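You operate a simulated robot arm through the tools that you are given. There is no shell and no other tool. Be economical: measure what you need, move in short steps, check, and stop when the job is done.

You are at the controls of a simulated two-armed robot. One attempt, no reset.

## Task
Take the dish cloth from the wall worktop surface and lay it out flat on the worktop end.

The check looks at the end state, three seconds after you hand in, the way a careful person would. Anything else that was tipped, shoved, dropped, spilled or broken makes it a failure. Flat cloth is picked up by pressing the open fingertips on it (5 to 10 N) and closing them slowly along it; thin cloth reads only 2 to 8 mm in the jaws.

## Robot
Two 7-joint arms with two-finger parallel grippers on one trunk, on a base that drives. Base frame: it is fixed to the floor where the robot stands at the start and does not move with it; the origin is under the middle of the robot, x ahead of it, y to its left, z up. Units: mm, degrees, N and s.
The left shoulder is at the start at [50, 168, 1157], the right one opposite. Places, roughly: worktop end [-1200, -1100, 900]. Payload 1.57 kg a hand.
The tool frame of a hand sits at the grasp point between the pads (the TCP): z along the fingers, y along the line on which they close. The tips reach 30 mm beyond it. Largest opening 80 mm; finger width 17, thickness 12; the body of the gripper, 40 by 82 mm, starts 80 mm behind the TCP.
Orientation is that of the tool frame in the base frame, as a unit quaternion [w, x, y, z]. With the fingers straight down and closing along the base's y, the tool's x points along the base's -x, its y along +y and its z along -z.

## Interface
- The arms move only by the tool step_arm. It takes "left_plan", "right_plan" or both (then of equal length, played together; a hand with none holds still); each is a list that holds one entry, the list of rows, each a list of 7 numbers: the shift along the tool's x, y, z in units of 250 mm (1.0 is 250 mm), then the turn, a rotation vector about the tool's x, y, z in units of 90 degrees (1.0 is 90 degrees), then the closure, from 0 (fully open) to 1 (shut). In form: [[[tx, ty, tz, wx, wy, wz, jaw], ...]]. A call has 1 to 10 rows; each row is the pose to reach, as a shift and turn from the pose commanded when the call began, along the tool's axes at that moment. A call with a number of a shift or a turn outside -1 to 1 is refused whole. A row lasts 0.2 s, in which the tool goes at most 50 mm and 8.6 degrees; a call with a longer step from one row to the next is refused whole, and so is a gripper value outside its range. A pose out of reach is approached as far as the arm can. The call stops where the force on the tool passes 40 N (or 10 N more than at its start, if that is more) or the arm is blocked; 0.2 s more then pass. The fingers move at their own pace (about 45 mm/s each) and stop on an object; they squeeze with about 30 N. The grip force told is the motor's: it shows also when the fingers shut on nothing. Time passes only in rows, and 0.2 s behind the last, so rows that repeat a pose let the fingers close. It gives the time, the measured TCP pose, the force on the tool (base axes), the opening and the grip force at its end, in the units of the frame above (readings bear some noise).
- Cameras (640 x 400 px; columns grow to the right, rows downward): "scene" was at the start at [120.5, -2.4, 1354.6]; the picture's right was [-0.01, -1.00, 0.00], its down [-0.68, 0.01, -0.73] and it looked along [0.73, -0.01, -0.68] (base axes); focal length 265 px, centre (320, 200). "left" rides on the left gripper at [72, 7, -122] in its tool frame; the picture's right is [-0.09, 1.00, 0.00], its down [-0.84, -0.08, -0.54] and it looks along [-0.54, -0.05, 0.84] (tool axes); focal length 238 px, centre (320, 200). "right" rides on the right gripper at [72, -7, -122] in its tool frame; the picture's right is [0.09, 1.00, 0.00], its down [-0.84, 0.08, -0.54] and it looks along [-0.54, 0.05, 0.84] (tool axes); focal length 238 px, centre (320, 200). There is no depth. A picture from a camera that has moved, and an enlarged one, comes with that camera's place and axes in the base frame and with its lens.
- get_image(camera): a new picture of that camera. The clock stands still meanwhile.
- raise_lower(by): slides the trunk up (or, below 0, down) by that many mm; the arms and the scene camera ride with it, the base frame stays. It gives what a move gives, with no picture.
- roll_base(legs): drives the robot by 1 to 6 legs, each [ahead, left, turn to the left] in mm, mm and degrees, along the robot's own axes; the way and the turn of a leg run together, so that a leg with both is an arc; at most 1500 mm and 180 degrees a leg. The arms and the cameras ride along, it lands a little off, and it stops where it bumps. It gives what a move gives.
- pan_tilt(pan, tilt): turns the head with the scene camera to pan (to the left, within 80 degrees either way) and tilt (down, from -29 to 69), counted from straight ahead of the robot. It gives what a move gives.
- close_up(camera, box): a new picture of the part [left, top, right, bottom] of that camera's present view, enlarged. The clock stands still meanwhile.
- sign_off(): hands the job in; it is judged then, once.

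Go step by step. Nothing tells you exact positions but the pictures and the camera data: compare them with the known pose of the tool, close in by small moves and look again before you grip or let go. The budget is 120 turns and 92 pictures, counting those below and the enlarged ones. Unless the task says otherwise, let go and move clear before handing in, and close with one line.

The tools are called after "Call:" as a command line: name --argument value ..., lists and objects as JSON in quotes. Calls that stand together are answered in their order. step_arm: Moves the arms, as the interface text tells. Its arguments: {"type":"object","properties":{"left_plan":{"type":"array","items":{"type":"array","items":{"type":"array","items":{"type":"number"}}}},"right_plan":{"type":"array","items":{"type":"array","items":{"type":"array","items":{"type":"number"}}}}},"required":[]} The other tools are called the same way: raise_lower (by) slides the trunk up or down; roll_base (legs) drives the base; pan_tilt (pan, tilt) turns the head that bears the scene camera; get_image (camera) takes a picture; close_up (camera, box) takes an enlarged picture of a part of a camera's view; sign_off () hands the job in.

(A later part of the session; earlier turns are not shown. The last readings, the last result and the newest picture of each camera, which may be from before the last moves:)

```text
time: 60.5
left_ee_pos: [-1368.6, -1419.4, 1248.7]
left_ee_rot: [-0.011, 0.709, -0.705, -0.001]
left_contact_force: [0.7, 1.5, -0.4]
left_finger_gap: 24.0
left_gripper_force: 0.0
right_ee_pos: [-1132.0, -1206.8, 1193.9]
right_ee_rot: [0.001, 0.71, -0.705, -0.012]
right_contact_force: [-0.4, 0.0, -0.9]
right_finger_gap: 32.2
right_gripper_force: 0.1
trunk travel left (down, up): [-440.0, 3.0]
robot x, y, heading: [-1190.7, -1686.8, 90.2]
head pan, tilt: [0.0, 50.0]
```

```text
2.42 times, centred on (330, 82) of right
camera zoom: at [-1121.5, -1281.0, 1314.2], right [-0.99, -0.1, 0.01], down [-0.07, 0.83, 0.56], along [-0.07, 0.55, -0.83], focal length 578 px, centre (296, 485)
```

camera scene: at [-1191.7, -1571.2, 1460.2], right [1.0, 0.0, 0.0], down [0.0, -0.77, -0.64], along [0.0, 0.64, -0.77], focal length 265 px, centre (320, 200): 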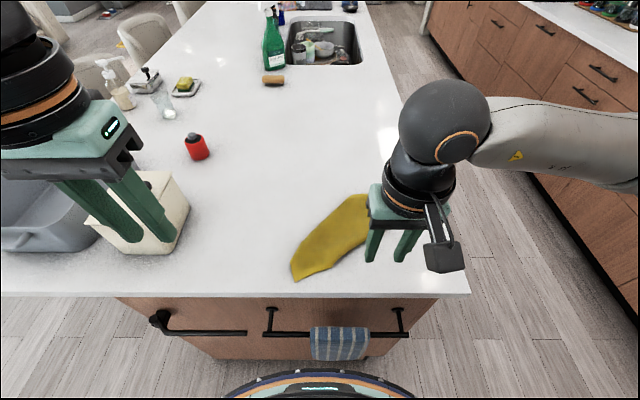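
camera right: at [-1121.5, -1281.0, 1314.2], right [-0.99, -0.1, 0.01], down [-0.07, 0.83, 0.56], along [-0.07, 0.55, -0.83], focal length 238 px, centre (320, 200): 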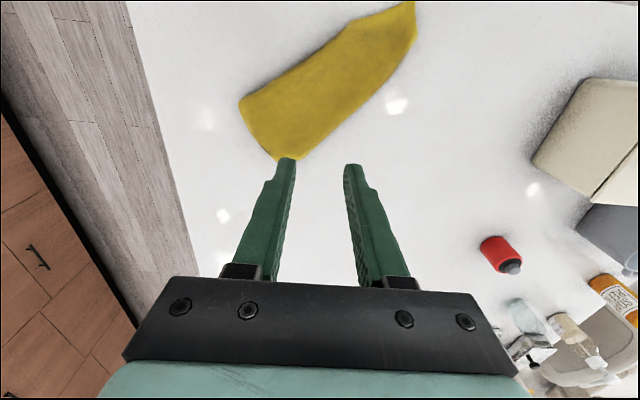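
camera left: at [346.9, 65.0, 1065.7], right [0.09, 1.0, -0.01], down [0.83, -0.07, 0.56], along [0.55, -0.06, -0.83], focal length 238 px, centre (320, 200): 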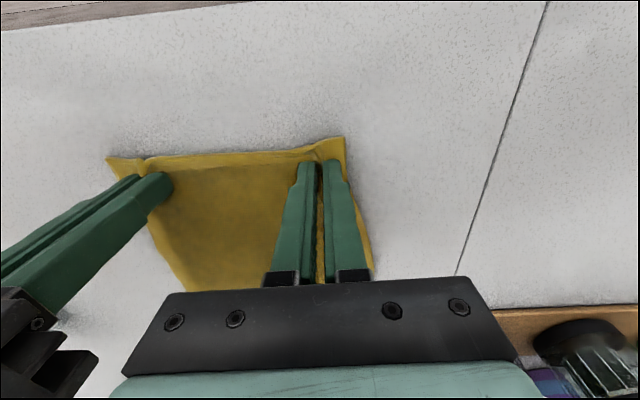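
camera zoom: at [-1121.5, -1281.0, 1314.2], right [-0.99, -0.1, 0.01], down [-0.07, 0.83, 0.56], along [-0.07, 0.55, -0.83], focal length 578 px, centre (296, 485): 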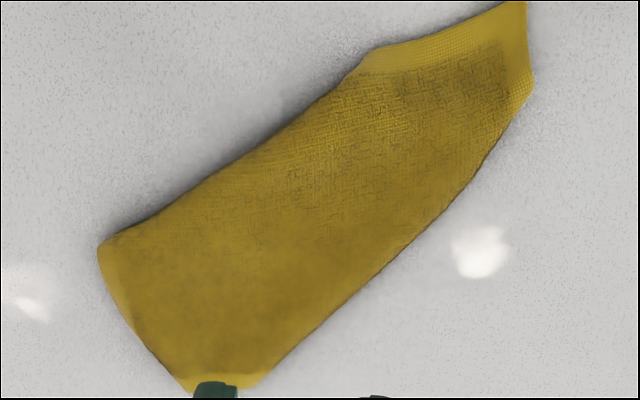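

The hems show the top face is a diagonal strip: corner A near-left, opposite corner E far-right at about (−1062, −1097), both side corners tucked under; corner S1 should lie right beneath E. Plan: peel E up with the left hand, expose S1, take S1 with the right hand and so hold the short edge by both ends. First I lower the trunk and shift the base right.

Call:
raise_lower --by -115

Call:
roll_base --legs '[[0, -100, 0]]'

Call:
step_arm --right_plan '[[[0.1, -0.12, 0, 0, 0, 0, 0.6], [0.2, -0.24, -0.05, 0, 0, 0, 0.6], [0.3, -0.36, -0.1, 0, 0, 0, 0.6], [0.4, -0.48, -0.1, 0, 0, 0, 0.6], [0.5, -0.6, -0.1, 0, 0, 0, 0.6], [0.6, -0.7, -0.1, 0, 0, 0, 0.6], [0.7, -0.75, -0.1, 0, 0, 0, 0.6]]]'

Call:
close_up --camera "scene" --box '[200, 100, 440, 250]'

```text
time: 61.9
left_ee_pos: [-1368.2, -1421.4, 1134.2]
left_ee_rot: [-0.011, 0.71, -0.704, -0.001]
left_contact_force: [-0.2, 0.7, -0.4]
left_finger_gap: 24.0
left_gripper_force: 0.2
right_ee_pos: [-1131.2, -1207.4, 1078.5]
right_ee_rot: [0.001, 0.71, -0.705, -0.011]
right_contact_force: [0.4, -0.2, -0.3]
right_finger_gap: 32.4
right_gripper_force: 0.1
trunk travel left (down, up): [-325.0, 118.0]
robot x, y, heading: [-1188.6, -1682.8, 90.4]
head pan, tilt: [0.0, 50.0]
```

```text
time: 63.1
left_ee_pos: [-1267.0, -1419.8, 1132.1]
left_ee_rot: [-0.011, 0.71, -0.704, -0.002]
left_contact_force: [0.2, 0.5, -0.3]
left_finger_gap: 24.1
left_gripper_force: 0.1
right_ee_pos: [-1029.7, -1206.6, 1078.9]
right_ee_rot: [0.0, 0.709, -0.705, -0.012]
right_contact_force: [0.4, 0.1, -0.1]
right_finger_gap: 32.2
right_gripper_force: 0.1
trunk travel left (down, up): [-325.0, 118.0]
robot x, y, heading: [-1090.5, -1684.4, 90.3]
head pan, tilt: [0.0, 50.0]
```

```text
time: 64.7
left_ee_pos: [-1266.3, -1419.4, 1132.3]
left_ee_rot: [-0.012, 0.71, -0.704, -0.001]
left_contact_force: [-0.1, 0.0, -0.6]
left_finger_gap: 24.1
left_gripper_force: 0.0
right_ee_pos: [-841.7, -1382.3, 1097.4]
right_ee_rot: [0.0, 0.71, -0.704, -0.012]
right_contact_force: [0.0, 0.6, 0.1]
right_finger_gap: 32.0
right_gripper_force: 0.1
trunk travel left (down, up): [-325.0, 118.0]
robot x, y, heading: [-1088.5, -1686.1, 90.1]
head pan, tilt: [0.0, 50.0]
```

```text
2.67 times, centred on (320, 175) of scene
camera zoom: at [-1091.5, -1570.6, 1345.2], right [1.0, 0.01, 0.0], down [0.0, -0.77, -0.64], along [0.0, 0.64, -0.77], focal length 706 px, centre (320, 267)
```

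zoom: 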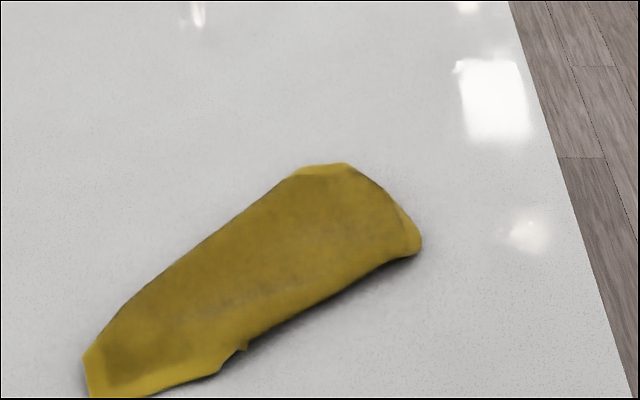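

Corners confirmed: E (−1064, −1088), F (−1114, −1108), D (−1010, −1187). The left hand goes over toward E.

Call:
step_arm --left_plan '[[[-0.12, -0.08, 0.06, 0, 0, 0, 0.72], [-0.24, -0.16, 0.12, 0, 0, 0, 0.72], [-0.36, -0.25, 0.18, 0, 0, 0, 0.72], [-0.48, -0.34, 0.24, 0, 0, 0, 0.72], [-0.6, -0.42, 0.3, 0, 0, 0, 0.72], [-0.72, -0.5, 0.36, 0, 0, 0, 0.72], [-0.84, -0.58, 0.42, 0, 0, 0, 0.72], [-0.97, -0.66, 0.48, 0, 0, 0, 0.72], [-0.97, -0.66, 0.48, 0, 0, 0, 0.72]]]'

Call:
step_arm --left_plan '[[[-0.12, -0.03, 0.04, 0, 0, 0, 0.72], [-0.26, -0.065, 0.12, 0, 0, 0, 0.72], [-0.26, -0.065, 0.14, 0, 0, 0, 0.72]]]'

Call:
get_image --camera "left"

Call:
get_image --camera "scene"

```text
time: 66.7
left_ee_pos: [-1100.4, -1172.7, 1019.3]
left_ee_rot: [-0.012, 0.71, -0.704, 0.0]
left_contact_force: [-0.4, 0.2, -0.2]
left_finger_gap: 22.4
left_gripper_force: 0.0
right_ee_pos: [-841.3, -1381.4, 1097.8]
right_ee_rot: [0.0, 0.709, -0.705, -0.011]
right_contact_force: [1.5, -0.5, -0.1]
right_finger_gap: 32.0
right_gripper_force: 0.1
trunk travel left (down, up): [-325.0, 118.0]
robot x, y, heading: [-1087.7, -1686.9, 90.5]
head pan, tilt: [0.0, 50.0]
```

```text
time: 67.5
left_ee_pos: [-1087.2, -1107.8, 986.0]
left_ee_rot: [-0.011, 0.71, -0.704, -0.001]
left_contact_force: [0.8, 0.0, -0.2]
left_finger_gap: 22.4
left_gripper_force: 0.0
right_ee_pos: [-841.1, -1380.1, 1097.5]
right_ee_rot: [0.001, 0.709, -0.705, -0.011]
right_contact_force: [0.7, -0.1, 0.1]
right_finger_gap: 32.2
right_gripper_force: 0.1
trunk travel left (down, up): [-325.0, 118.0]
robot x, y, heading: [-1086.9, -1687.9, 90.2]
head pan, tilt: [0.0, 50.0]
```

```text
60 pictures are left
camera left: at [-1094.9, -1181.2, 1106.8], right [-1.0, 0.09, -0.01], down [0.06, 0.83, 0.56], along [0.06, 0.56, -0.83], focal length 238 px, centre (320, 200)
```

left: 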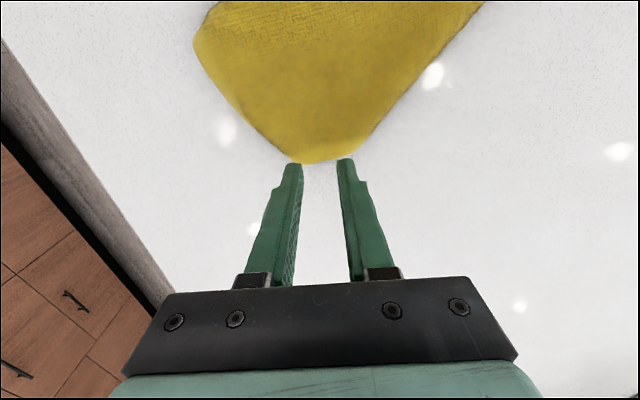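

```text
59 pictures are left
camera scene: at [-1092.2, -1570.1, 1345.1], right [1.0, 0.01, 0.0], down [0.0, -0.77, -0.64], along [0.0, 0.64, -0.77], focal length 265 px, centre (320, 200)
```

scene: 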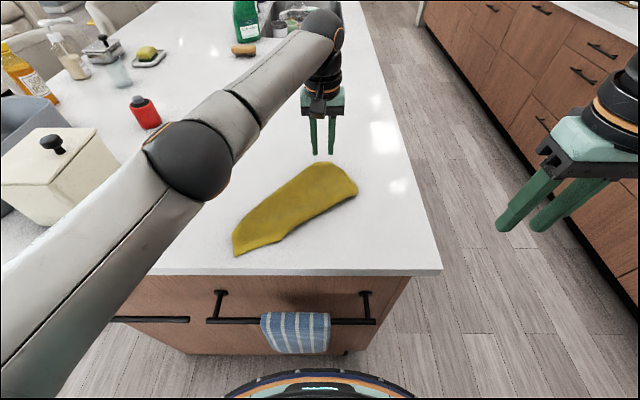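

The fingers are lined up just above the corner E hem. I lower onto it in steps.

Call:
step_arm --left_plan '[[[0, 0, 0.06, 0, 0, 0, 0.72], [0, 0, 0.12, 0, 0, 0, 0.72], [0, 0, 0.15, 0, 0, 0, 0.72], [0, 0, 0.16, 0, 0, 0, 0.72], [0, 0, 0.16, 0, 0, 0, 0.72]]]'

Call:
get_image --camera "left"

```text
time: 68.7
left_ee_pos: [-1086.3, -1106.6, 945.2]
left_ee_rot: [-0.011, 0.71, -0.704, -0.001]
left_contact_force: [-0.4, 0.4, 1.8]
left_finger_gap: 22.3
left_gripper_force: 0.0
right_ee_pos: [-841.8, -1381.1, 1097.7]
right_ee_rot: [0.0, 0.71, -0.705, -0.011]
right_contact_force: [0.3, 0.8, 0.4]
right_finger_gap: 32.1
right_gripper_force: 0.1
trunk travel left (down, up): [-325.0, 118.0]
robot x, y, heading: [-1091.3, -1686.0, 90.3]
head pan, tilt: [0.0, 50.0]
```

```text
58 pictures are left
camera left: at [-1094.9, -1181.1, 1066.7], right [-1.0, 0.08, -0.01], down [0.06, 0.83, 0.56], along [0.06, 0.56, -0.83], focal length 238 px, centre (320, 200)
```

left: 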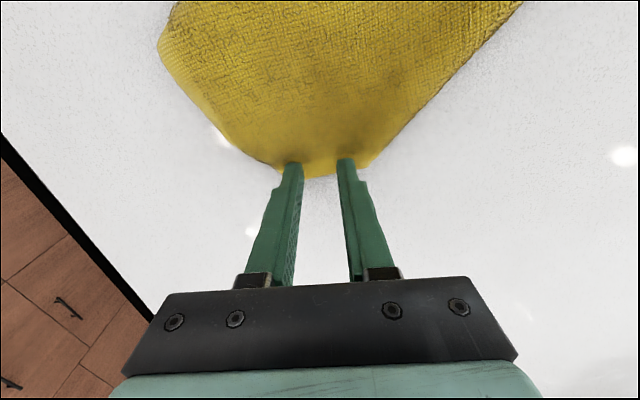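

The tips are on the hem at E, contact just starting. Press slightly and close slowly.

Call:
step_arm --left_plan '[[[0, 0, 0.005, 0, 0, 0, 0.72], [0, 0, 0.006, 0, 0, 0, 0.75], [0, 0, 0.006, 0, 0, 0, 0.79], [0, 0, 0.006, 0, 0, 0, 0.83], [0, 0, 0.006, 0, 0, 0, 0.87], [0, 0, 0.006, 0, 0, 0, 0.91], [0, 0, 0.006, 0, 0, 0, 0.95], [0, 0, 0.006, 0, 0, 0, 1], [0, 0, 0.006, 0, 0, 0, 1], [0, 0, 0.006, 0, 0, 0, 1]]]'

Call:
get_image --camera "left"

```text
time: 70.9
left_ee_pos: [-1085.4, -1107.7, 945.6]
left_ee_rot: [-0.011, 0.71, -0.704, 0.0]
left_contact_force: [1.8, 0.3, 5.9]
left_finger_gap: 0.0
left_gripper_force: 20.5
right_ee_pos: [-842.2, -1381.4, 1098.0]
right_ee_rot: [0.0, 0.71, -0.705, -0.012]
right_contact_force: [0.8, -0.3, -0.1]
right_finger_gap: 32.0
right_gripper_force: 0.0
trunk travel left (down, up): [-325.0, 118.0]
robot x, y, heading: [-1090.4, -1683.7, 90.4]
head pan, tilt: [0.0, 50.0]
```

```text
57 pictures are left
camera left: at [-1094.1, -1181.1, 1065.6], right [-1.0, 0.08, -0.01], down [0.06, 0.83, 0.56], along [0.06, 0.56, -0.83], focal length 238 px, centre (320, 200)
```

left: 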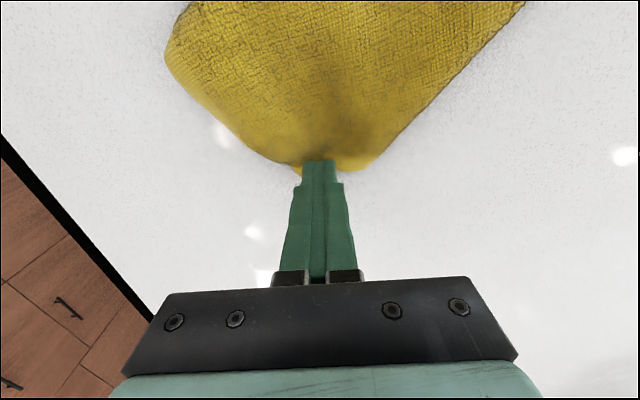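

The fingers slipped shut without cloth (gap 0). I retry 10 mm further in with a wider gap and more pressure.

Call:
step_arm --left_plan '[[[0, 0, -0.06, 0, 0, 0, 1], [0.04, 0.0, -0.06, 0, 0, 0, 0.65], [0.04, 0.0, -0.06, 0, 0, 0, 0.65], [0.04, 0.0, -0.03, 0, 0, 0, 0.65], [0.04, 0.0, 0.0, 0, 0, 0, 0.65], [0.04, 0.0, 0.006, 0, 0, 0, 0.65], [0.04, 0.0, 0.008, 0, 0, 0, 0.65], [0.04, 0.0, 0.008, 0, 0, 0, 0.65]]]'

Call:
get_image --camera "left"

```text
time: 72.7
left_ee_pos: [-1084.4, -1117.4, 945.0]
left_ee_rot: [-0.014, 0.71, -0.704, -0.002]
left_contact_force: [-0.5, -0.8, 13.3]
left_finger_gap: 27.3
left_gripper_force: 0.1
right_ee_pos: [-842.3, -1382.0, 1097.5]
right_ee_rot: [-0.001, 0.71, -0.704, -0.012]
right_contact_force: [0.1, -0.2, 1.0]
right_finger_gap: 32.0
right_gripper_force: 0.0
trunk travel left (down, up): [-325.0, 118.0]
robot x, y, heading: [-1089.3, -1689.9, 90.6]
head pan, tilt: [0.0, 50.0]
```

```text
56 pictures are left
camera left: at [-1094.5, -1191.1, 1064.8], right [-1.0, 0.08, -0.01], down [0.06, 0.83, 0.56], along [0.06, 0.56, -0.83], focal length 238 px, centre (320, 200)
```

left: 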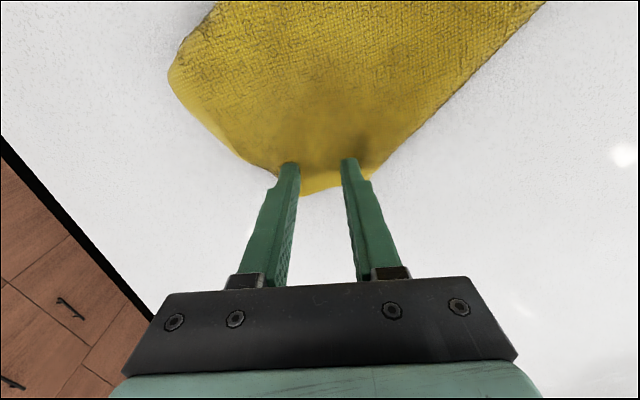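

Both tips are on cloth at 13 N; easing 0.5 mm and closing slowly.

Call:
step_arm --left_plan '[[[0, 0, -0.002, 0, 0, 0, 0.68], [0, 0, -0.002, 0, 0, 0, 0.72], [0, 0, -0.002, 0, 0, 0, 0.76], [0, 0, -0.002, 0, 0, 0, 0.8], [0, 0, -0.002, 0, 0, 0, 0.84], [0, 0, -0.002, 0, 0, 0, 0.88], [0, 0, -0.002, 0, 0, 0, 0.92], [0, 0, -0.002, 0, 0, 0, 0.96], [0, 0, -0.002, 0, 0, 0, 1], [0, 0, -0.002, 0, 0, 0, 1]]]'

Call:
get_image --camera "left"

```text
time: 74.9
left_ee_pos: [-1085.7, -1116.6, 946.0]
left_ee_rot: [-0.013, 0.71, -0.704, -0.002]
left_contact_force: [3.0, -0.2, 19.2]
left_finger_gap: 4.7
left_gripper_force: 25.1
right_ee_pos: [-841.1, -1382.7, 1098.4]
right_ee_rot: [-0.001, 0.71, -0.704, -0.012]
right_contact_force: [-0.2, -0.2, -0.1]
right_finger_gap: 32.1
right_gripper_force: 0.1
trunk travel left (down, up): [-325.0, 118.0]
robot x, y, heading: [-1086.3, -1684.8, 90.4]
head pan, tilt: [0.0, 50.0]
```

```text
55 pictures are left
camera left: at [-1094.1, -1191.6, 1064.8], right [-1.0, 0.08, -0.01], down [0.06, 0.83, 0.56], along [0.06, 0.56, -0.83], focal length 238 px, centre (320, 200)
```

left: 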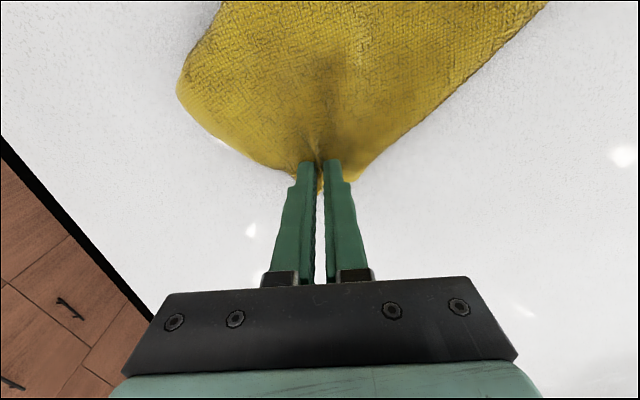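

Gripped (4.7 mm). I peel E up and back toward the near-left and look underneath.

Call:
step_arm --left_plan '[[[0.0, 0.0, -0.1, 0, 0, 0, 1], [0.04, 0.03, -0.2, 0, 0, 0, 1], [0.1, 0.08, -0.3, 0, 0, 0, 1], [0.18, 0.14, -0.38, 0, 0, 0, 1], [0.26, 0.2, -0.44, 0, 0, 0, 1], [0.34, 0.26, -0.46, 0, 0, 0, 1], [0.34, 0.26, -0.46, 0, 0, 0, 1]]]'

Call:
get_image --camera "scene"

Call:
get_image --camera "left"

```text
time: 76.5
left_ee_pos: [-1152.3, -1204.8, 1056.1]
left_ee_rot: [-0.012, 0.71, -0.704, -0.001]
left_contact_force: [-0.3, 0.1, -0.8]
left_finger_gap: 4.5
left_gripper_force: 24.5
right_ee_pos: [-841.6, -1381.2, 1098.0]
right_ee_rot: [0.0, 0.709, -0.705, -0.011]
right_contact_force: [0.3, -0.2, 0.2]
right_finger_gap: 32.1
right_gripper_force: 0.0
trunk travel left (down, up): [-325.0, 118.0]
robot x, y, heading: [-1092.1, -1683.8, 90.3]
head pan, tilt: [0.0, 50.0]
```

```text
54 pictures are left
camera scene: at [-1091.5, -1570.1, 1345.1], right [1.0, 0.01, 0.0], down [0.0, -0.77, -0.64], along [0.0, 0.64, -0.77], focal length 265 px, centre (320, 200)
```

scene: 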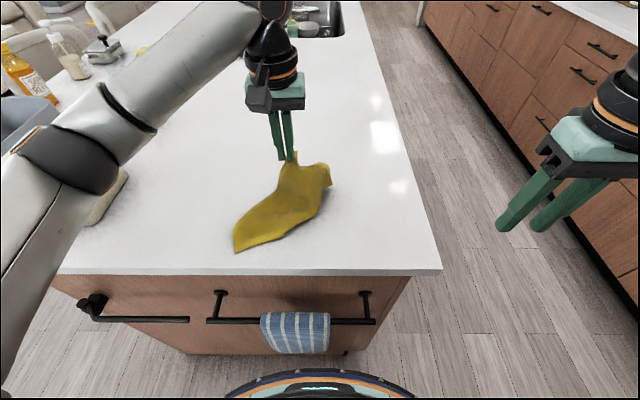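

```text
53 pictures are left
camera left: at [-1160.7, -1278.2, 1176.6], right [-1.0, 0.08, -0.01], down [0.06, 0.83, 0.56], along [0.06, 0.55, -0.83], focal length 238 px, centre (320, 200)
```

left: 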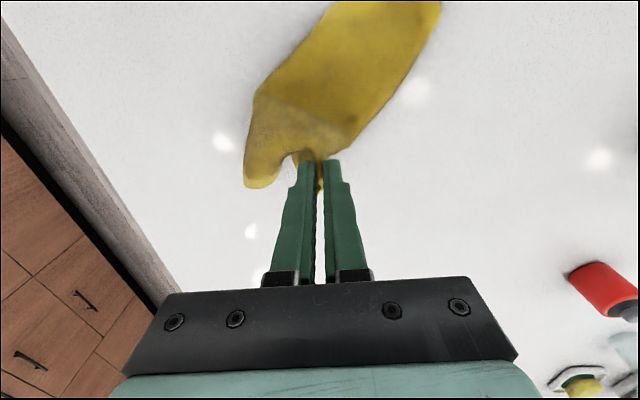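

Call:
close_up --camera "scene" --box '[220, 120, 380, 260]'

Call:
close_up --camera "left" --box '[220, 0, 460, 200]'

```text
2.86 times, centred on (300, 190) of scene
camera zoom: at [-1091.5, -1570.1, 1345.1], right [1.0, 0.01, 0.0], down [0.0, -0.77, -0.64], along [0.0, 0.64, -0.77], focal length 756 px, centre (377, 229)
```

zoom: 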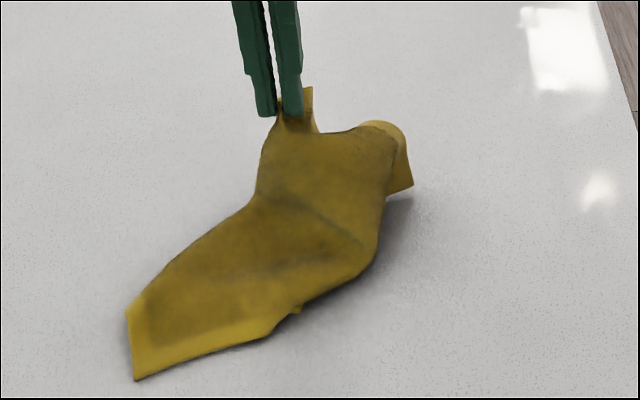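

```text
2.00 times, centred on (340, 100) of left
camera zoom: at [-1160.7, -1278.2, 1176.6], right [-1.0, 0.08, -0.01], down [0.06, 0.83, 0.56], along [0.06, 0.55, -0.83], focal length 477 px, centre (280, 400)
```

zoom: 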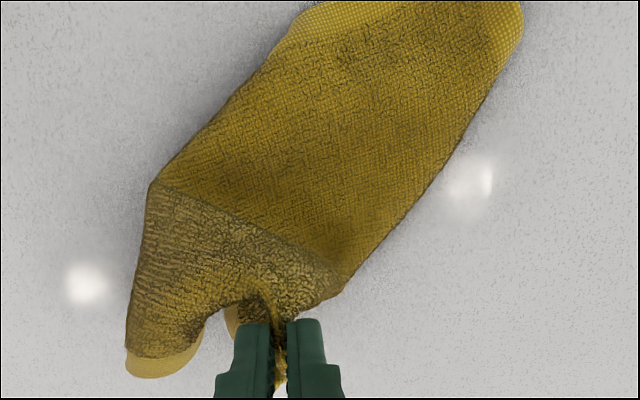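

E is held and corner S1 dangles at the right side of the raised flap. I lower E while moving it a bit further toward near-left so S1 settles exposed on the table.

Call:
step_arm --left_plan '[[[0.03, 0.03, 0.06, 0, 0, 0, 1], [0.06, 0.06, 0.12, 0, 0, 0, 1], [0.1, 0.1, 0.18, 0, 0, 0, 1], [0.14, 0.14, 0.26, 0, 0, 0, 1], [0.14, 0.14, 0.26, 0, 0, 0, 1]]]'

Call:
close_up --camera "scene" --box '[200, 110, 400, 260]'

Call:
get_image --camera "left"

```text
time: 77.7
left_ee_pos: [-1186.1, -1239.2, 988.8]
left_ee_rot: [-0.012, 0.71, -0.704, -0.001]
left_contact_force: [0.0, 0.1, 0.1]
left_finger_gap: 4.5
left_gripper_force: 24.8
right_ee_pos: [-842.5, -1381.6, 1096.8]
right_ee_rot: [-0.001, 0.71, -0.704, -0.011]
right_contact_force: [-0.3, -0.2, 0.3]
right_finger_gap: 31.9
right_gripper_force: 0.0
trunk travel left (down, up): [-325.0, 118.0]
robot x, y, heading: [-1088.6, -1683.8, 90.0]
head pan, tilt: [0.0, 50.0]
```

```text
2.67 times, centred on (300, 185) of scene
camera zoom: at [-1091.6, -1570.2, 1345.1], right [1.0, 0.01, 0.0], down [0.0, -0.77, -0.64], along [0.0, 0.64, -0.77], focal length 706 px, centre (373, 240)
```

zoom: 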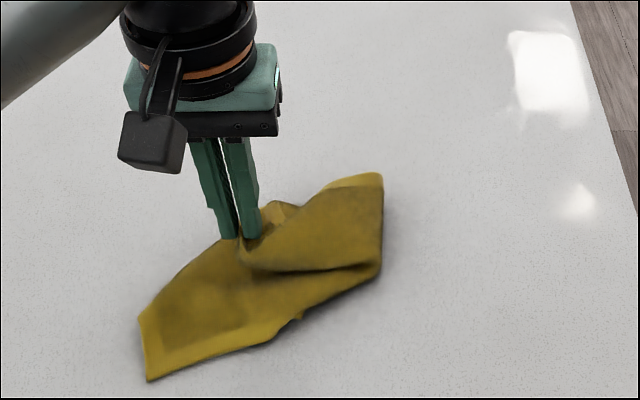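

```text
49 pictures are left
camera left: at [-1194.3, -1312.5, 1109.5], right [-1.0, 0.08, -0.01], down [0.06, 0.83, 0.56], along [0.06, 0.55, -0.83], focal length 238 px, centre (320, 200)
```

left: 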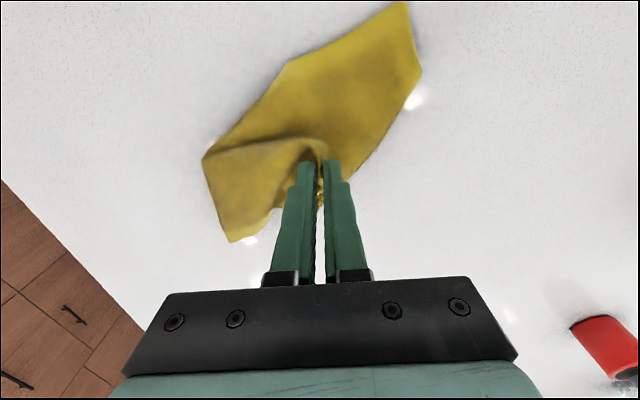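

Call:
close_up --camera "left" --box '[180, 100, 340, 260]'

Call:
close_up --camera "scene" --box '[290, 165, 360, 225]'

```text
2.50 times, centred on (260, 180) of left
camera zoom: at [-1194.3, -1312.5, 1109.5], right [-1.0, 0.08, -0.01], down [0.06, 0.83, 0.56], along [0.06, 0.55, -0.83], focal length 596 px, centre (470, 250)
```

zoom: 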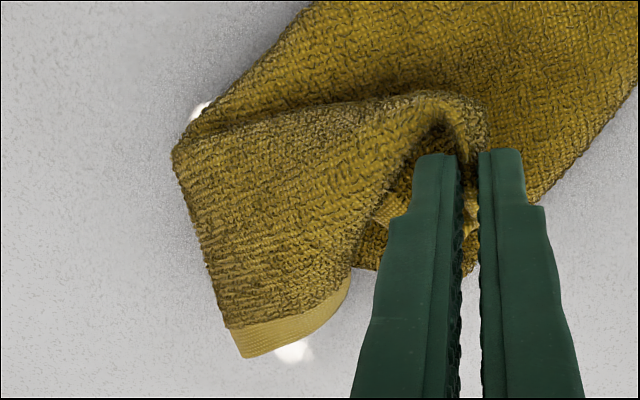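

```text
6.67 times, centred on (325, 195) of scene
camera zoom: at [-1091.6, -1570.2, 1345.1], right [1.0, 0.01, 0.0], down [0.0, -0.77, -0.64], along [0.0, 0.64, -0.77], focal length 1764 px, centre (287, 233)
```

zoom: 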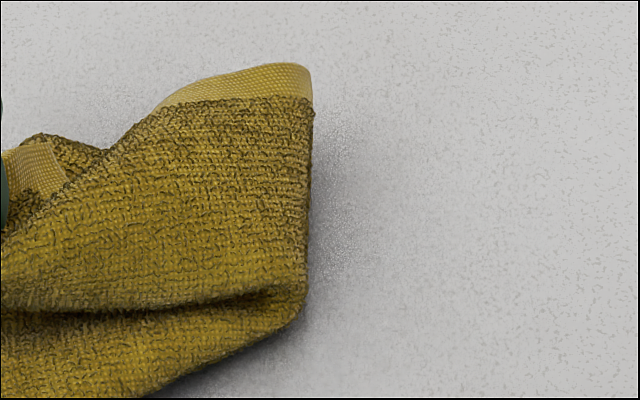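

The exposed tip is a fold at mid-hem (D) near (−1078, −1141), with S1 still beneath it. I'll pinch that fold with the right hand, straddling its right edge, and then hang the cloth from E and D.

Call:
step_arm --right_plan '[[[-0.1, 0.11, 0.0, 0, 0, 0, 0.6], [-0.2, 0.22, 0.04, 0, 0, 0, 0.6], [-0.3, 0.33, 0.1, 0, 0, 0, 0.6], [-0.4, 0.45, 0.16, 0, 0, 0, 0.6], [-0.5, 0.57, 0.22, 0, 0, 0, 0.6], [-0.61, 0.69, 0.28, 0, 0, 0, 0.6], [-0.72, 0.81, 0.34, 0, 0, 0, 0.6], [-0.82, 0.92, 0.4, 0, 0, 0, 0.6], [-0.864, 0.972, 0.44, 0, 0, 0, 0.6], [-0.864, 0.972, 0.44, 0, 0, 0, 0.6]]]'

Call:
get_image --camera "right"

```text
time: 79.9
left_ee_pos: [-1185.6, -1239.4, 989.9]
left_ee_rot: [-0.012, 0.71, -0.704, -0.001]
left_contact_force: [0.3, -0.1, 0.6]
left_finger_gap: 4.5
left_gripper_force: 25.1
right_ee_pos: [-1085.9, -1165.6, 991.6]
right_ee_rot: [0.0, 0.71, -0.704, -0.011]
right_contact_force: [0.4, -0.3, -0.4]
right_finger_gap: 32.1
right_gripper_force: 0.0
trunk travel left (down, up): [-325.0, 118.0]
robot x, y, heading: [-1089.5, -1687.5, 90.3]
head pan, tilt: [0.0, 50.0]
```

```text
46 pictures are left
camera right: at [-1077.1, -1239.5, 1113.4], right [-0.99, -0.1, 0.01], down [-0.08, 0.83, 0.56], along [-0.07, 0.55, -0.83], focal length 238 px, centre (320, 200)
```

right: 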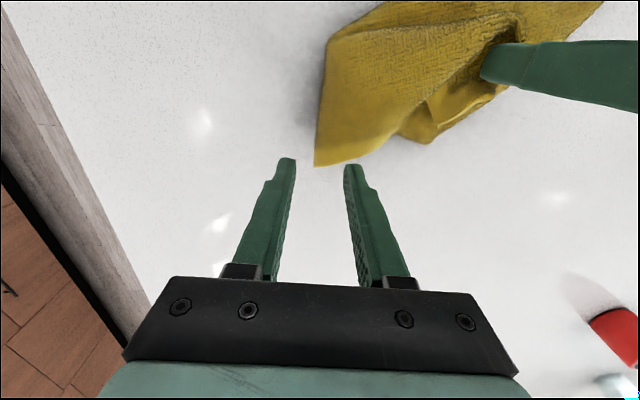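

Call:
close_up --camera "right" --box '[280, 0, 520, 190]'

```text
2.11 times, centred on (400, 95) of right
camera zoom: at [-1077.1, -1239.5, 1113.4], right [-0.99, -0.1, 0.01], down [-0.08, 0.83, 0.56], along [-0.07, 0.55, -0.83], focal length 502 px, centre (152, 421)
```

zoom: 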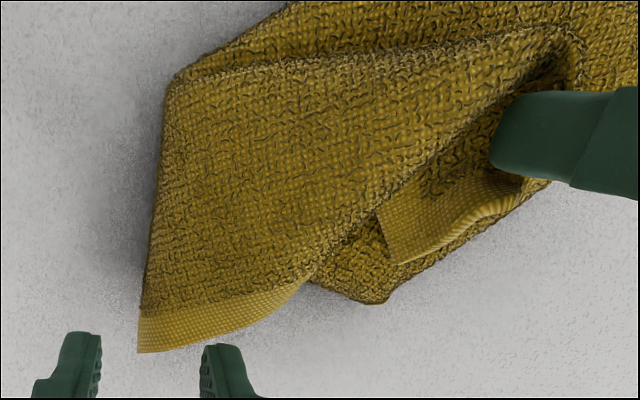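

The tip's edges look clean: hem from (−1083, −1143) to (−1149, −1183), right edge straight along x −1084. I place both right fingertips inside that corner.

Call:
step_arm --right_plan '[[[0.03, 0.04, 0.02, 0, 0, 0, 0.67], [0.06, 0.08, 0.06, 0, 0, 0, 0.67], [0.06, 0.08, 0.12, 0, 0, 0, 0.67], [0.06, 0.08, 0.17, 0, 0, 0, 0.67], [0.06, 0.08, 0.175, 0, 0, 0, 0.67], [0.06, 0.08, 0.175, 0, 0, 0, 0.67]]]'

Call:
get_image --camera "right"

```text
time: 81.3
left_ee_pos: [-1185.5, -1239.4, 989.7]
left_ee_rot: [-0.011, 0.71, -0.705, -0.001]
left_contact_force: [0.4, 0.8, -0.6]
left_finger_gap: 4.5
left_gripper_force: 24.8
right_ee_pos: [-1108.1, -1178.6, 949.5]
right_ee_rot: [0.0, 0.709, -0.705, -0.011]
right_contact_force: [0.7, 0.7, 0.5]
right_finger_gap: 26.2
right_gripper_force: 0.1
trunk travel left (down, up): [-325.0, 118.0]
robot x, y, heading: [-1089.8, -1687.4, 90.3]
head pan, tilt: [0.0, 50.0]
```

```text
44 pictures are left
camera right: at [-1098.5, -1253.2, 1071.9], right [-0.99, -0.1, 0.01], down [-0.08, 0.83, 0.56], along [-0.07, 0.55, -0.83], focal length 238 px, centre (320, 200)
```

right: 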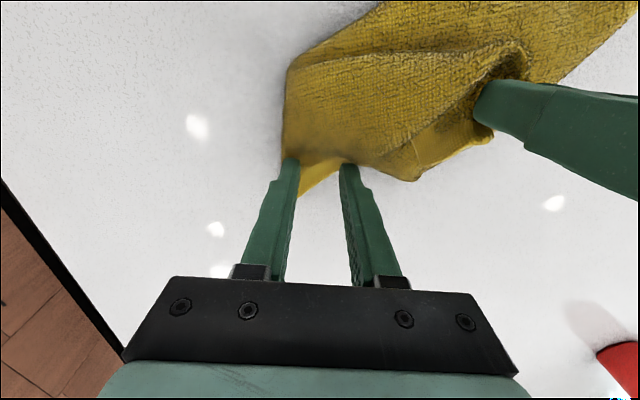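

Well placed. Press down to about 10 N.

Call:
step_arm --right_plan '[[[0, 0, 0.01, 0, 0, 0, 0.67], [0, 0, 0.016, 0, 0, 0, 0.67], [0, 0, 0.018, 0, 0, 0, 0.67], [0, 0, 0.018, 0, 0, 0, 0.67]]]'

```text
time: 82.3
left_ee_pos: [-1185.3, -1240.0, 989.7]
left_ee_rot: [-0.011, 0.71, -0.704, 0.0]
left_contact_force: [-1.0, 0.1, 0.0]
left_finger_gap: 4.2
left_gripper_force: 24.8
right_ee_pos: [-1108.1, -1179.0, 946.8]
right_ee_rot: [0.0, 0.71, -0.704, -0.011]
right_contact_force: [-0.3, 0.0, 3.7]
right_finger_gap: 26.4
right_gripper_force: 0.0
trunk travel left (down, up): [-325.0, 118.0]
robot x, y, heading: [-1086.2, -1684.6, 90.3]
head pan, tilt: [0.0, 50.0]
```

Call:
step_arm --right_plan '[[[0, 0, 0.006, 0, 0, 0, 0.67], [0, 0, 0.008, 0, 0, 0, 0.7], [0, 0, 0.008, 0, 0, 0, 0.74], [0, 0, 0.008, 0, 0, 0, 0.78], [0, 0, 0.008, 0, 0, 0, 0.82], [0, 0, 0.008, 0, 0, 0, 0.87], [0, 0, 0.007, 0, 0, 0, 0.92], [0, 0, 0.007, 0, 0, 0, 1], [0, 0, 0.007, 0, 0, 0, 1], [0, 0, 0.007, 0, 0, 0, 1]]]'

Call:
get_image --camera "right"

```text
time: 84.5
left_ee_pos: [-1185.0, -1240.3, 989.2]
left_ee_rot: [-0.012, 0.709, -0.705, -0.001]
left_contact_force: [-0.5, 0.7, -0.5]
left_finger_gap: 4.5
left_gripper_force: 24.8
right_ee_pos: [-1107.9, -1179.6, 944.3]
right_ee_rot: [-0.001, 0.709, -0.705, -0.012]
right_contact_force: [2.7, 0.0, 10.5]
right_finger_gap: 0.2
right_gripper_force: 21.2
trunk travel left (down, up): [-325.0, 118.0]
robot x, y, heading: [-1086.4, -1682.7, 90.5]
head pan, tilt: [0.0, 50.0]
```

```text
43 pictures are left
camera right: at [-1098.1, -1253.5, 1066.3], right [-0.99, -0.1, 0.01], down [-0.07, 0.83, 0.56], along [-0.07, 0.55, -0.83], focal length 238 px, centre (320, 200)
```

right: 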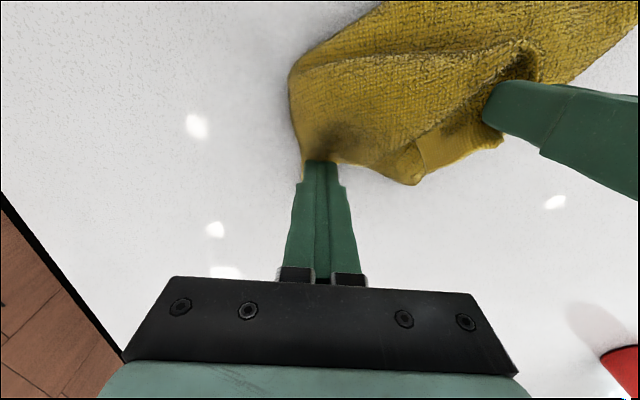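

Missed again; I retry 11 mm deeper with a wider gap and firmer press.

Call:
step_arm --right_plan '[[[0, 0, -0.06, 0, 0, 0, 1], [0.045, -0.01, -0.06, 0, 0, 0, 0.65], [0.045, -0.01, -0.06, 0, 0, 0, 0.65], [0.045, -0.01, -0.03, 0, 0, 0, 0.65], [0.045, -0.01, 0.0, 0, 0, 0, 0.65], [0.045, -0.01, 0.006, 0, 0, 0, 0.65], [0.045, -0.01, 0.008, 0, 0, 0, 0.65], [0.045, -0.01, 0.008, 0, 0, 0, 0.65]]]'

Call:
get_image --camera "right"

```text
time: 86.3
left_ee_pos: [-1186.0, -1239.8, 989.6]
left_ee_rot: [-0.012, 0.71, -0.704, -0.001]
left_contact_force: [-0.8, 0.2, 0.4]
left_finger_gap: 4.3
left_gripper_force: 24.9
right_ee_pos: [-1105.7, -1190.6, 943.6]
right_ee_rot: [0.0, 0.71, -0.704, -0.013]
right_contact_force: [1.5, 0.9, 21.1]
right_finger_gap: 28.2
right_gripper_force: 0.1
trunk travel left (down, up): [-325.0, 118.0]
robot x, y, heading: [-1089.3, -1684.8, 90.3]
head pan, tilt: [0.0, 50.0]
```

```text
42 pictures are left
camera right: at [-1096.1, -1265.3, 1065.9], right [-0.99, -0.1, 0.02], down [-0.07, 0.83, 0.56], along [-0.07, 0.56, -0.83], focal length 238 px, centre (320, 200)
```

right: 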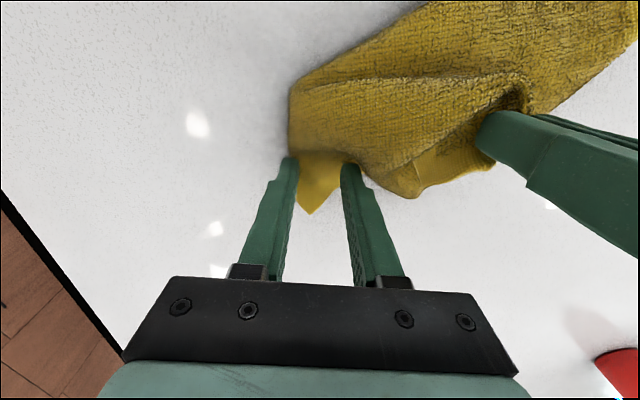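

Both tips are firmly on the cloth (21 N). Ease to ~13 N and close.

Call:
step_arm --right_plan '[[[0, 0, -0.006, 0, 0, 0, 0.65], [0, 0, -0.006, 0, 0, 0, 0.69], [0, 0, -0.006, 0, 0, 0, 0.73], [0, 0, -0.006, 0, 0, 0, 0.77], [0, 0, -0.006, 0, 0, 0, 0.81], [0, 0, -0.006, 0, 0, 0, 0.85], [0, 0, -0.006, 0, 0, 0, 0.9], [0, 0, -0.006, 0, 0, 0, 0.95], [0, 0, -0.006, 0, 0, 0, 1], [0, 0, -0.006, 0, 0, 0, 1]]]'

Call:
get_image --camera "right"

```text
time: 88.5
left_ee_pos: [-1185.9, -1240.2, 989.8]
left_ee_rot: [-0.013, 0.71, -0.704, -0.002]
left_contact_force: [-0.8, 0.4, -0.2]
left_finger_gap: 4.2
left_gripper_force: 24.7
right_ee_pos: [-1106.9, -1191.5, 945.8]
right_ee_rot: [0.0, 0.71, -0.704, -0.012]
right_contact_force: [-1.9, 0.1, 17.5]
right_finger_gap: 3.8
right_gripper_force: 24.8
trunk travel left (down, up): [-325.0, 118.0]
robot x, y, heading: [-1087.7, -1686.2, 90.3]
head pan, tilt: [0.0, 50.0]
```

```text
41 pictures are left
camera right: at [-1096.3, -1265.3, 1066.1], right [-0.99, -0.1, 0.01], down [-0.08, 0.83, 0.56], along [-0.07, 0.55, -0.83], focal length 238 px, centre (320, 200)
```

right: 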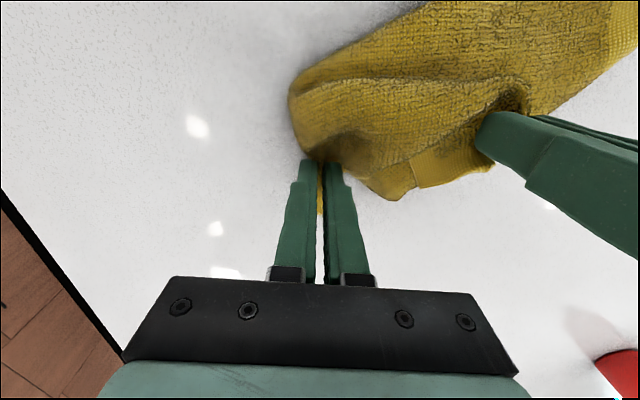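

Both hands now hold the cloth. I lift together to z ≈ 1195 and then raise the trunk.

Call:
step_arm --left_plan '[[[0, 0, -0.05, 0, 0, 0, 1], [0, 0, -0.15, 0, 0, 0, 1], [0, 0, -0.27, 0, 0, 0, 1], [0, 0, -0.39, 0, 0, 0, 1], [0, 0, -0.51, 0, 0, 0, 1], [0, 0, -0.63, 0, 0, 0, 1], [0, 0, -0.75, 0, 0, 0, 1], [0, 0, -0.82, 0, 0, 0, 1], [0, 0, -0.82, 0, 0, 0, 1]]]' --right_plan '[[[0, 0, -0.12, 0, 0, 0, 1], [0.02, 0, -0.26, 0, 0, 0, 1], [0.04, 0, -0.4, 0, 0, 0, 1], [0.06, 0, -0.54, 0, 0, 0, 1], [0.08, 0, -0.68, 0, 0, 0, 1], [0.1, 0, -0.82, 0, 0, 0, 1], [0.12, 0, -0.94, 0, 0, 0, 1], [0.15, 0, -1, 0, 0, 0, 1], [0.2, -0.03, -1, 0, 0, 0, 1]]]'

Call:
raise_lower --by 100

Call:
get_image --camera "scene"

```text
time: 90.5
left_ee_pos: [-1189.2, -1241.4, 1193.1]
left_ee_rot: [-0.011, 0.71, -0.705, -0.001]
left_contact_force: [0.5, 0.4, -0.2]
left_finger_gap: 4.2
left_gripper_force: 25.2
right_ee_pos: [-1093.0, -1245.4, 1194.7]
right_ee_rot: [0.001, 0.71, -0.704, -0.011]
right_contact_force: [-0.3, 0.4, -0.7]
right_finger_gap: 3.5
right_gripper_force: 24.5
trunk travel left (down, up): [-325.0, 118.0]
robot x, y, heading: [-1091.2, -1687.8, 90.5]
head pan, tilt: [0.0, 50.0]
```

```text
time: 91.8
left_ee_pos: [-1189.6, -1240.8, 1293.0]
left_ee_rot: [-0.011, 0.711, -0.704, 0.0]
left_contact_force: [-0.4, -0.2, 0.2]
left_finger_gap: 4.4
left_gripper_force: 25.1
right_ee_pos: [-1092.4, -1245.6, 1294.7]
right_ee_rot: [0.0, 0.71, -0.704, -0.011]
right_contact_force: [-0.1, 0.9, -0.3]
right_finger_gap: 3.8
right_gripper_force: 24.3
trunk travel left (down, up): [-425.0, 18.0]
robot x, y, heading: [-1093.5, -1682.5, 90.5]
head pan, tilt: [0.0, 50.0]
```

```text
40 pictures are left
camera scene: at [-1091.7, -1570.0, 1445.1], right [1.0, 0.01, 0.0], down [0.0, -0.77, -0.64], along [0.0, 0.64, -0.77], focal length 265 px, centre (320, 200)
```

scene: 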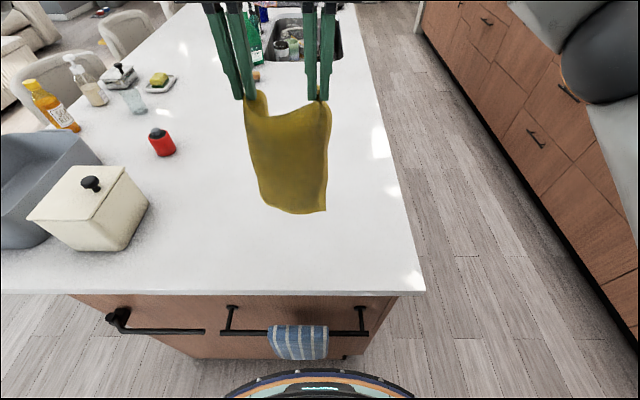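

Excellent: the cloth hangs as a full rectangle, so both short-edge corners are held. I widen the hands gently until just taut.

Call:
step_arm --left_plan '[[[0, 0.02, 0, 0, 0, 0, 1], [0, 0.04, 0, 0, 0, 0, 1], [0, 0.04, 0, 0, 0, 0, 1]]]' --right_plan '[[[0, -0.02, 0, 0, 0, 0, 1], [0, -0.04, 0, 0, 0, 0, 1], [0, -0.04, 0, 0, 0, 0, 1]]]'

Call:
close_up --camera "scene" --box '[200, 70, 380, 230]'

```text
time: 92.6
left_ee_pos: [-1199.3, -1242.1, 1292.5]
left_ee_rot: [-0.012, 0.71, -0.704, 0.0]
left_contact_force: [-1.3, -0.4, 0.6]
left_finger_gap: 4.2
left_gripper_force: 24.4
right_ee_pos: [-1084.1, -1243.7, 1293.3]
right_ee_rot: [0.0, 0.71, -0.704, -0.012]
right_contact_force: [-0.5, -0.4, -0.9]
right_finger_gap: 3.4
right_gripper_force: 24.6
trunk travel left (down, up): [-425.0, 18.0]
robot x, y, heading: [-1089.7, -1687.6, 90.5]
head pan, tilt: [0.0, 50.0]
```

```text
2.50 times, centred on (290, 150) of scene
camera zoom: at [-1091.7, -1570.2, 1445.1], right [1.0, 0.01, 0.0], down [0.0, -0.77, -0.64], along [0.0, 0.64, -0.77], focal length 661 px, centre (395, 325)
```

zoom: 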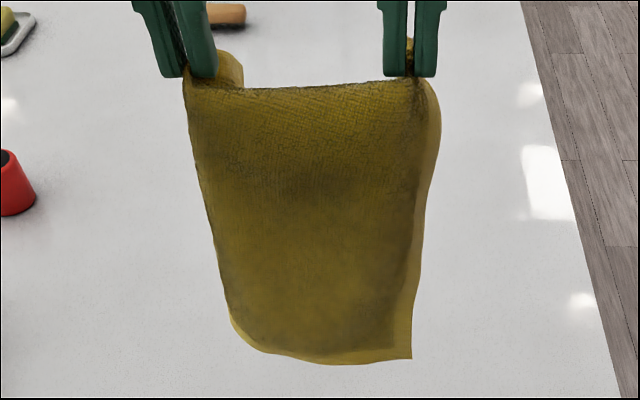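

The cloth is nearly taut at 115 mm grip separation. To land its bottom edge far enough in, I'll extend forward with the fingers tilted 35° outward for extra reach, keeping the bottom ~30 mm above the top.

Call:
step_arm --left_plan '[[[-0.06, 0, 0.02, 0, -0.08, 0, 1], [-0.15, 0, 0.04, 0, -0.16, 0, 1], [-0.25, 0, 0.07, 0, -0.24, 0, 1], [-0.35, 0, 0.1, 0, -0.32, 0, 1], [-0.46, 0, 0.13, 0, -0.39, 0, 1], [-0.57, 0, 0.16, 0, -0.39, 0, 1], [-0.68, 0, 0.19, 0, -0.39, 0, 1], [-0.79, 0, 0.22, 0, -0.39, 0, 1], [-0.88, 0, 0.25, 0, -0.39, 0, 1], [-0.95, 0, 0.27, 0, -0.39, 0, 1]]]' --right_plan '[[[-0.06, 0, 0.02, 0, -0.08, 0, 1], [-0.15, 0, 0.04, 0, -0.16, 0, 1], [-0.25, 0, 0.07, 0, -0.24, 0, 1], [-0.35, 0, 0.1, 0, -0.32, 0, 1], [-0.46, 0, 0.13, 0, -0.39, 0, 1], [-0.57, 0, 0.16, 0, -0.39, 0, 1], [-0.68, 0, 0.19, 0, -0.39, 0, 1], [-0.79, 0, 0.22, 0, -0.39, 0, 1], [-0.88, 0, 0.25, 0, -0.39, 0, 1], [-0.95, 0, 0.27, 0, -0.39, 0, 1]]]'

Call:
get_image --camera "scene"

```text
time: 94.8
left_ee_pos: [-1201.1, -1003.3, 1227.8]
left_ee_rot: [-0.223, 0.677, -0.668, -0.215]
left_contact_force: [0.1, -0.1, -0.9]
left_finger_gap: 4.1
left_gripper_force: 24.5
right_ee_pos: [-1085.6, -1005.0, 1229.0]
right_ee_rot: [-0.213, 0.673, -0.672, -0.224]
right_contact_force: [0.2, 0.4, 0.0]
right_finger_gap: 3.7
right_gripper_force: 24.4
trunk travel left (down, up): [-425.0, 18.0]
robot x, y, heading: [-1090.7, -1684.4, 90.2]
head pan, tilt: [0.0, 50.0]
```

```text
38 pictures are left
camera scene: at [-1092.0, -1569.8, 1445.1], right [1.0, 0.01, 0.0], down [0.0, -0.77, -0.64], along [0.0, 0.64, -0.77], focal length 265 px, centre (320, 200)
```

scene: 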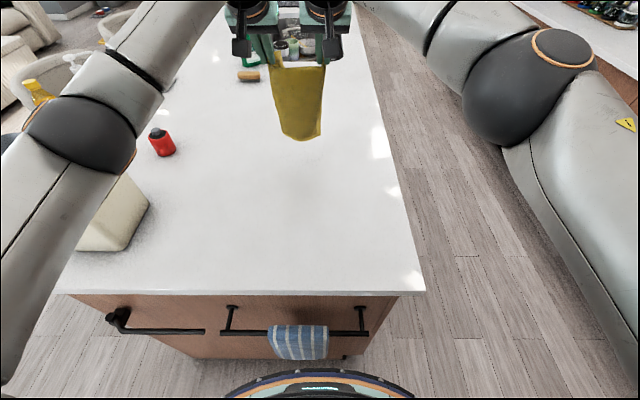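

Hanging well over the far part. Now I lower while drawing the hands back toward me and untilting, so the cloth lays out from its far edge.

Call:
step_arm --left_plan '[[[0.04, 0, 0.06, 0, 0, 0, 1], [0.12, 0, 0.09, 0, 0, 0, 1], [0.2, 0, 0.12, 0, 0.08, 0, 1], [0.3, 0, 0.145, 0, 0.16, 0, 1], [0.408, 0, 0.164, 0, 0.24, 0, 1], [0.517, 0, 0.18, 0, 0.32, 0, 1], [0.626, 0, 0.196, 0, 0.39, 0, 1], [0.737, 0, 0.216, 0, 0.39, 0, 1]]]' --right_plan '[[[0.04, 0, 0.06, 0, 0, 0, 1], [0.12, 0, 0.09, 0, 0, 0, 1], [0.2, 0, 0.12, 0, 0.08, 0, 1], [0.3, 0, 0.145, 0, 0.16, 0, 1], [0.408, 0, 0.164, 0, 0.24, 0, 1], [0.517, 0, 0.18, 0, 0.32, 0, 1], [0.626, 0, 0.196, 0, 0.39, 0, 1], [0.737, 0, 0.216, 0, 0.39, 0, 1]]]'

Call:
get_image --camera "scene"

Call:
get_image --camera "right"

```text
time: 96.6
left_ee_pos: [-1196.7, -1120.9, 1076.9]
left_ee_rot: [-0.012, 0.71, -0.704, 0.0]
left_contact_force: [0.2, 0.1, -1.0]
left_finger_gap: 4.3
left_gripper_force: 24.9
right_ee_pos: [-1089.1, -1123.7, 1082.2]
right_ee_rot: [0.002, 0.71, -0.704, -0.011]
right_contact_force: [-0.4, 0.5, 0.1]
right_finger_gap: 3.7
right_gripper_force: 23.9
trunk travel left (down, up): [-425.0, 18.0]
robot x, y, heading: [-1088.1, -1687.9, 90.3]
head pan, tilt: [0.0, 50.0]
```

```text
37 pictures are left
camera scene: at [-1091.7, -1570.4, 1445.2], right [1.0, 0.01, 0.0], down [0.0, -0.77, -0.64], along [0.0, 0.64, -0.77], focal length 265 px, centre (320, 200)
```

scene: 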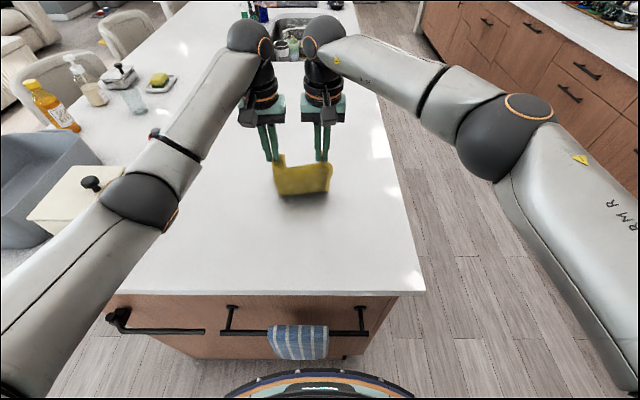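

```text
36 pictures are left
camera right: at [-1078.4, -1196.8, 1203.5], right [-0.99, -0.1, 0.01], down [-0.08, 0.83, 0.56], along [-0.07, 0.55, -0.83], focal length 238 px, centre (320, 200)
```

right: 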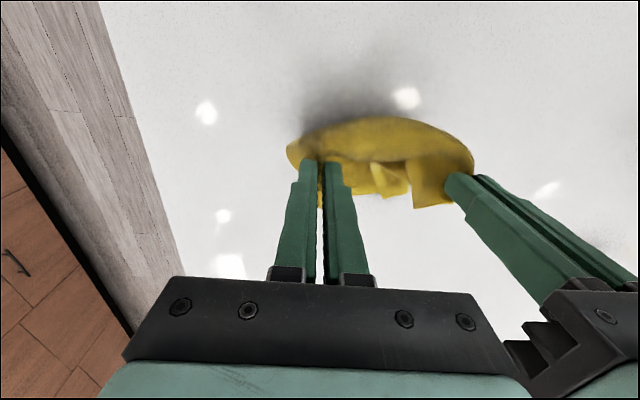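

Call:
close_up --camera "scene" --box '[240, 120, 370, 220]'

Call:
close_up --camera "right" --box '[270, 90, 500, 220]'

```text
4.00 times, centred on (305, 170) of scene
camera zoom: at [-1091.7, -1570.4, 1445.2], right [1.0, 0.01, 0.0], down [0.0, -0.77, -0.64], along [0.0, 0.64, -0.77], focal length 1058 px, centre (380, 320)
```

zoom: 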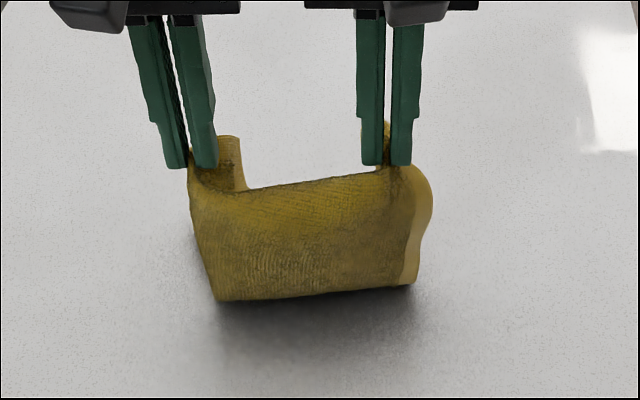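

```text
2.78 times, centred on (385, 155) of right
camera zoom: at [-1078.4, -1196.8, 1203.5], right [-0.99, -0.1, 0.01], down [-0.08, 0.83, 0.56], along [-0.07, 0.55, -0.83], focal length 663 px, centre (139, 325)
```

zoom: 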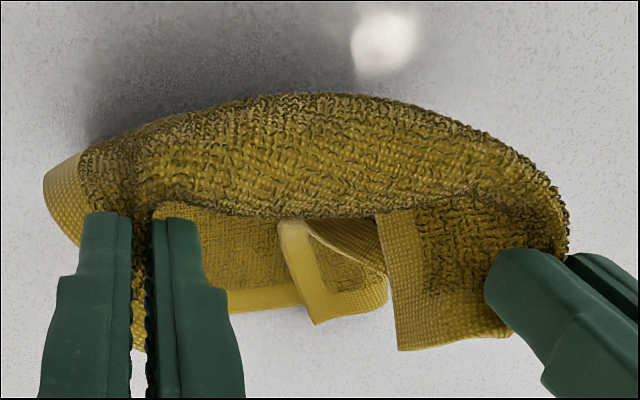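

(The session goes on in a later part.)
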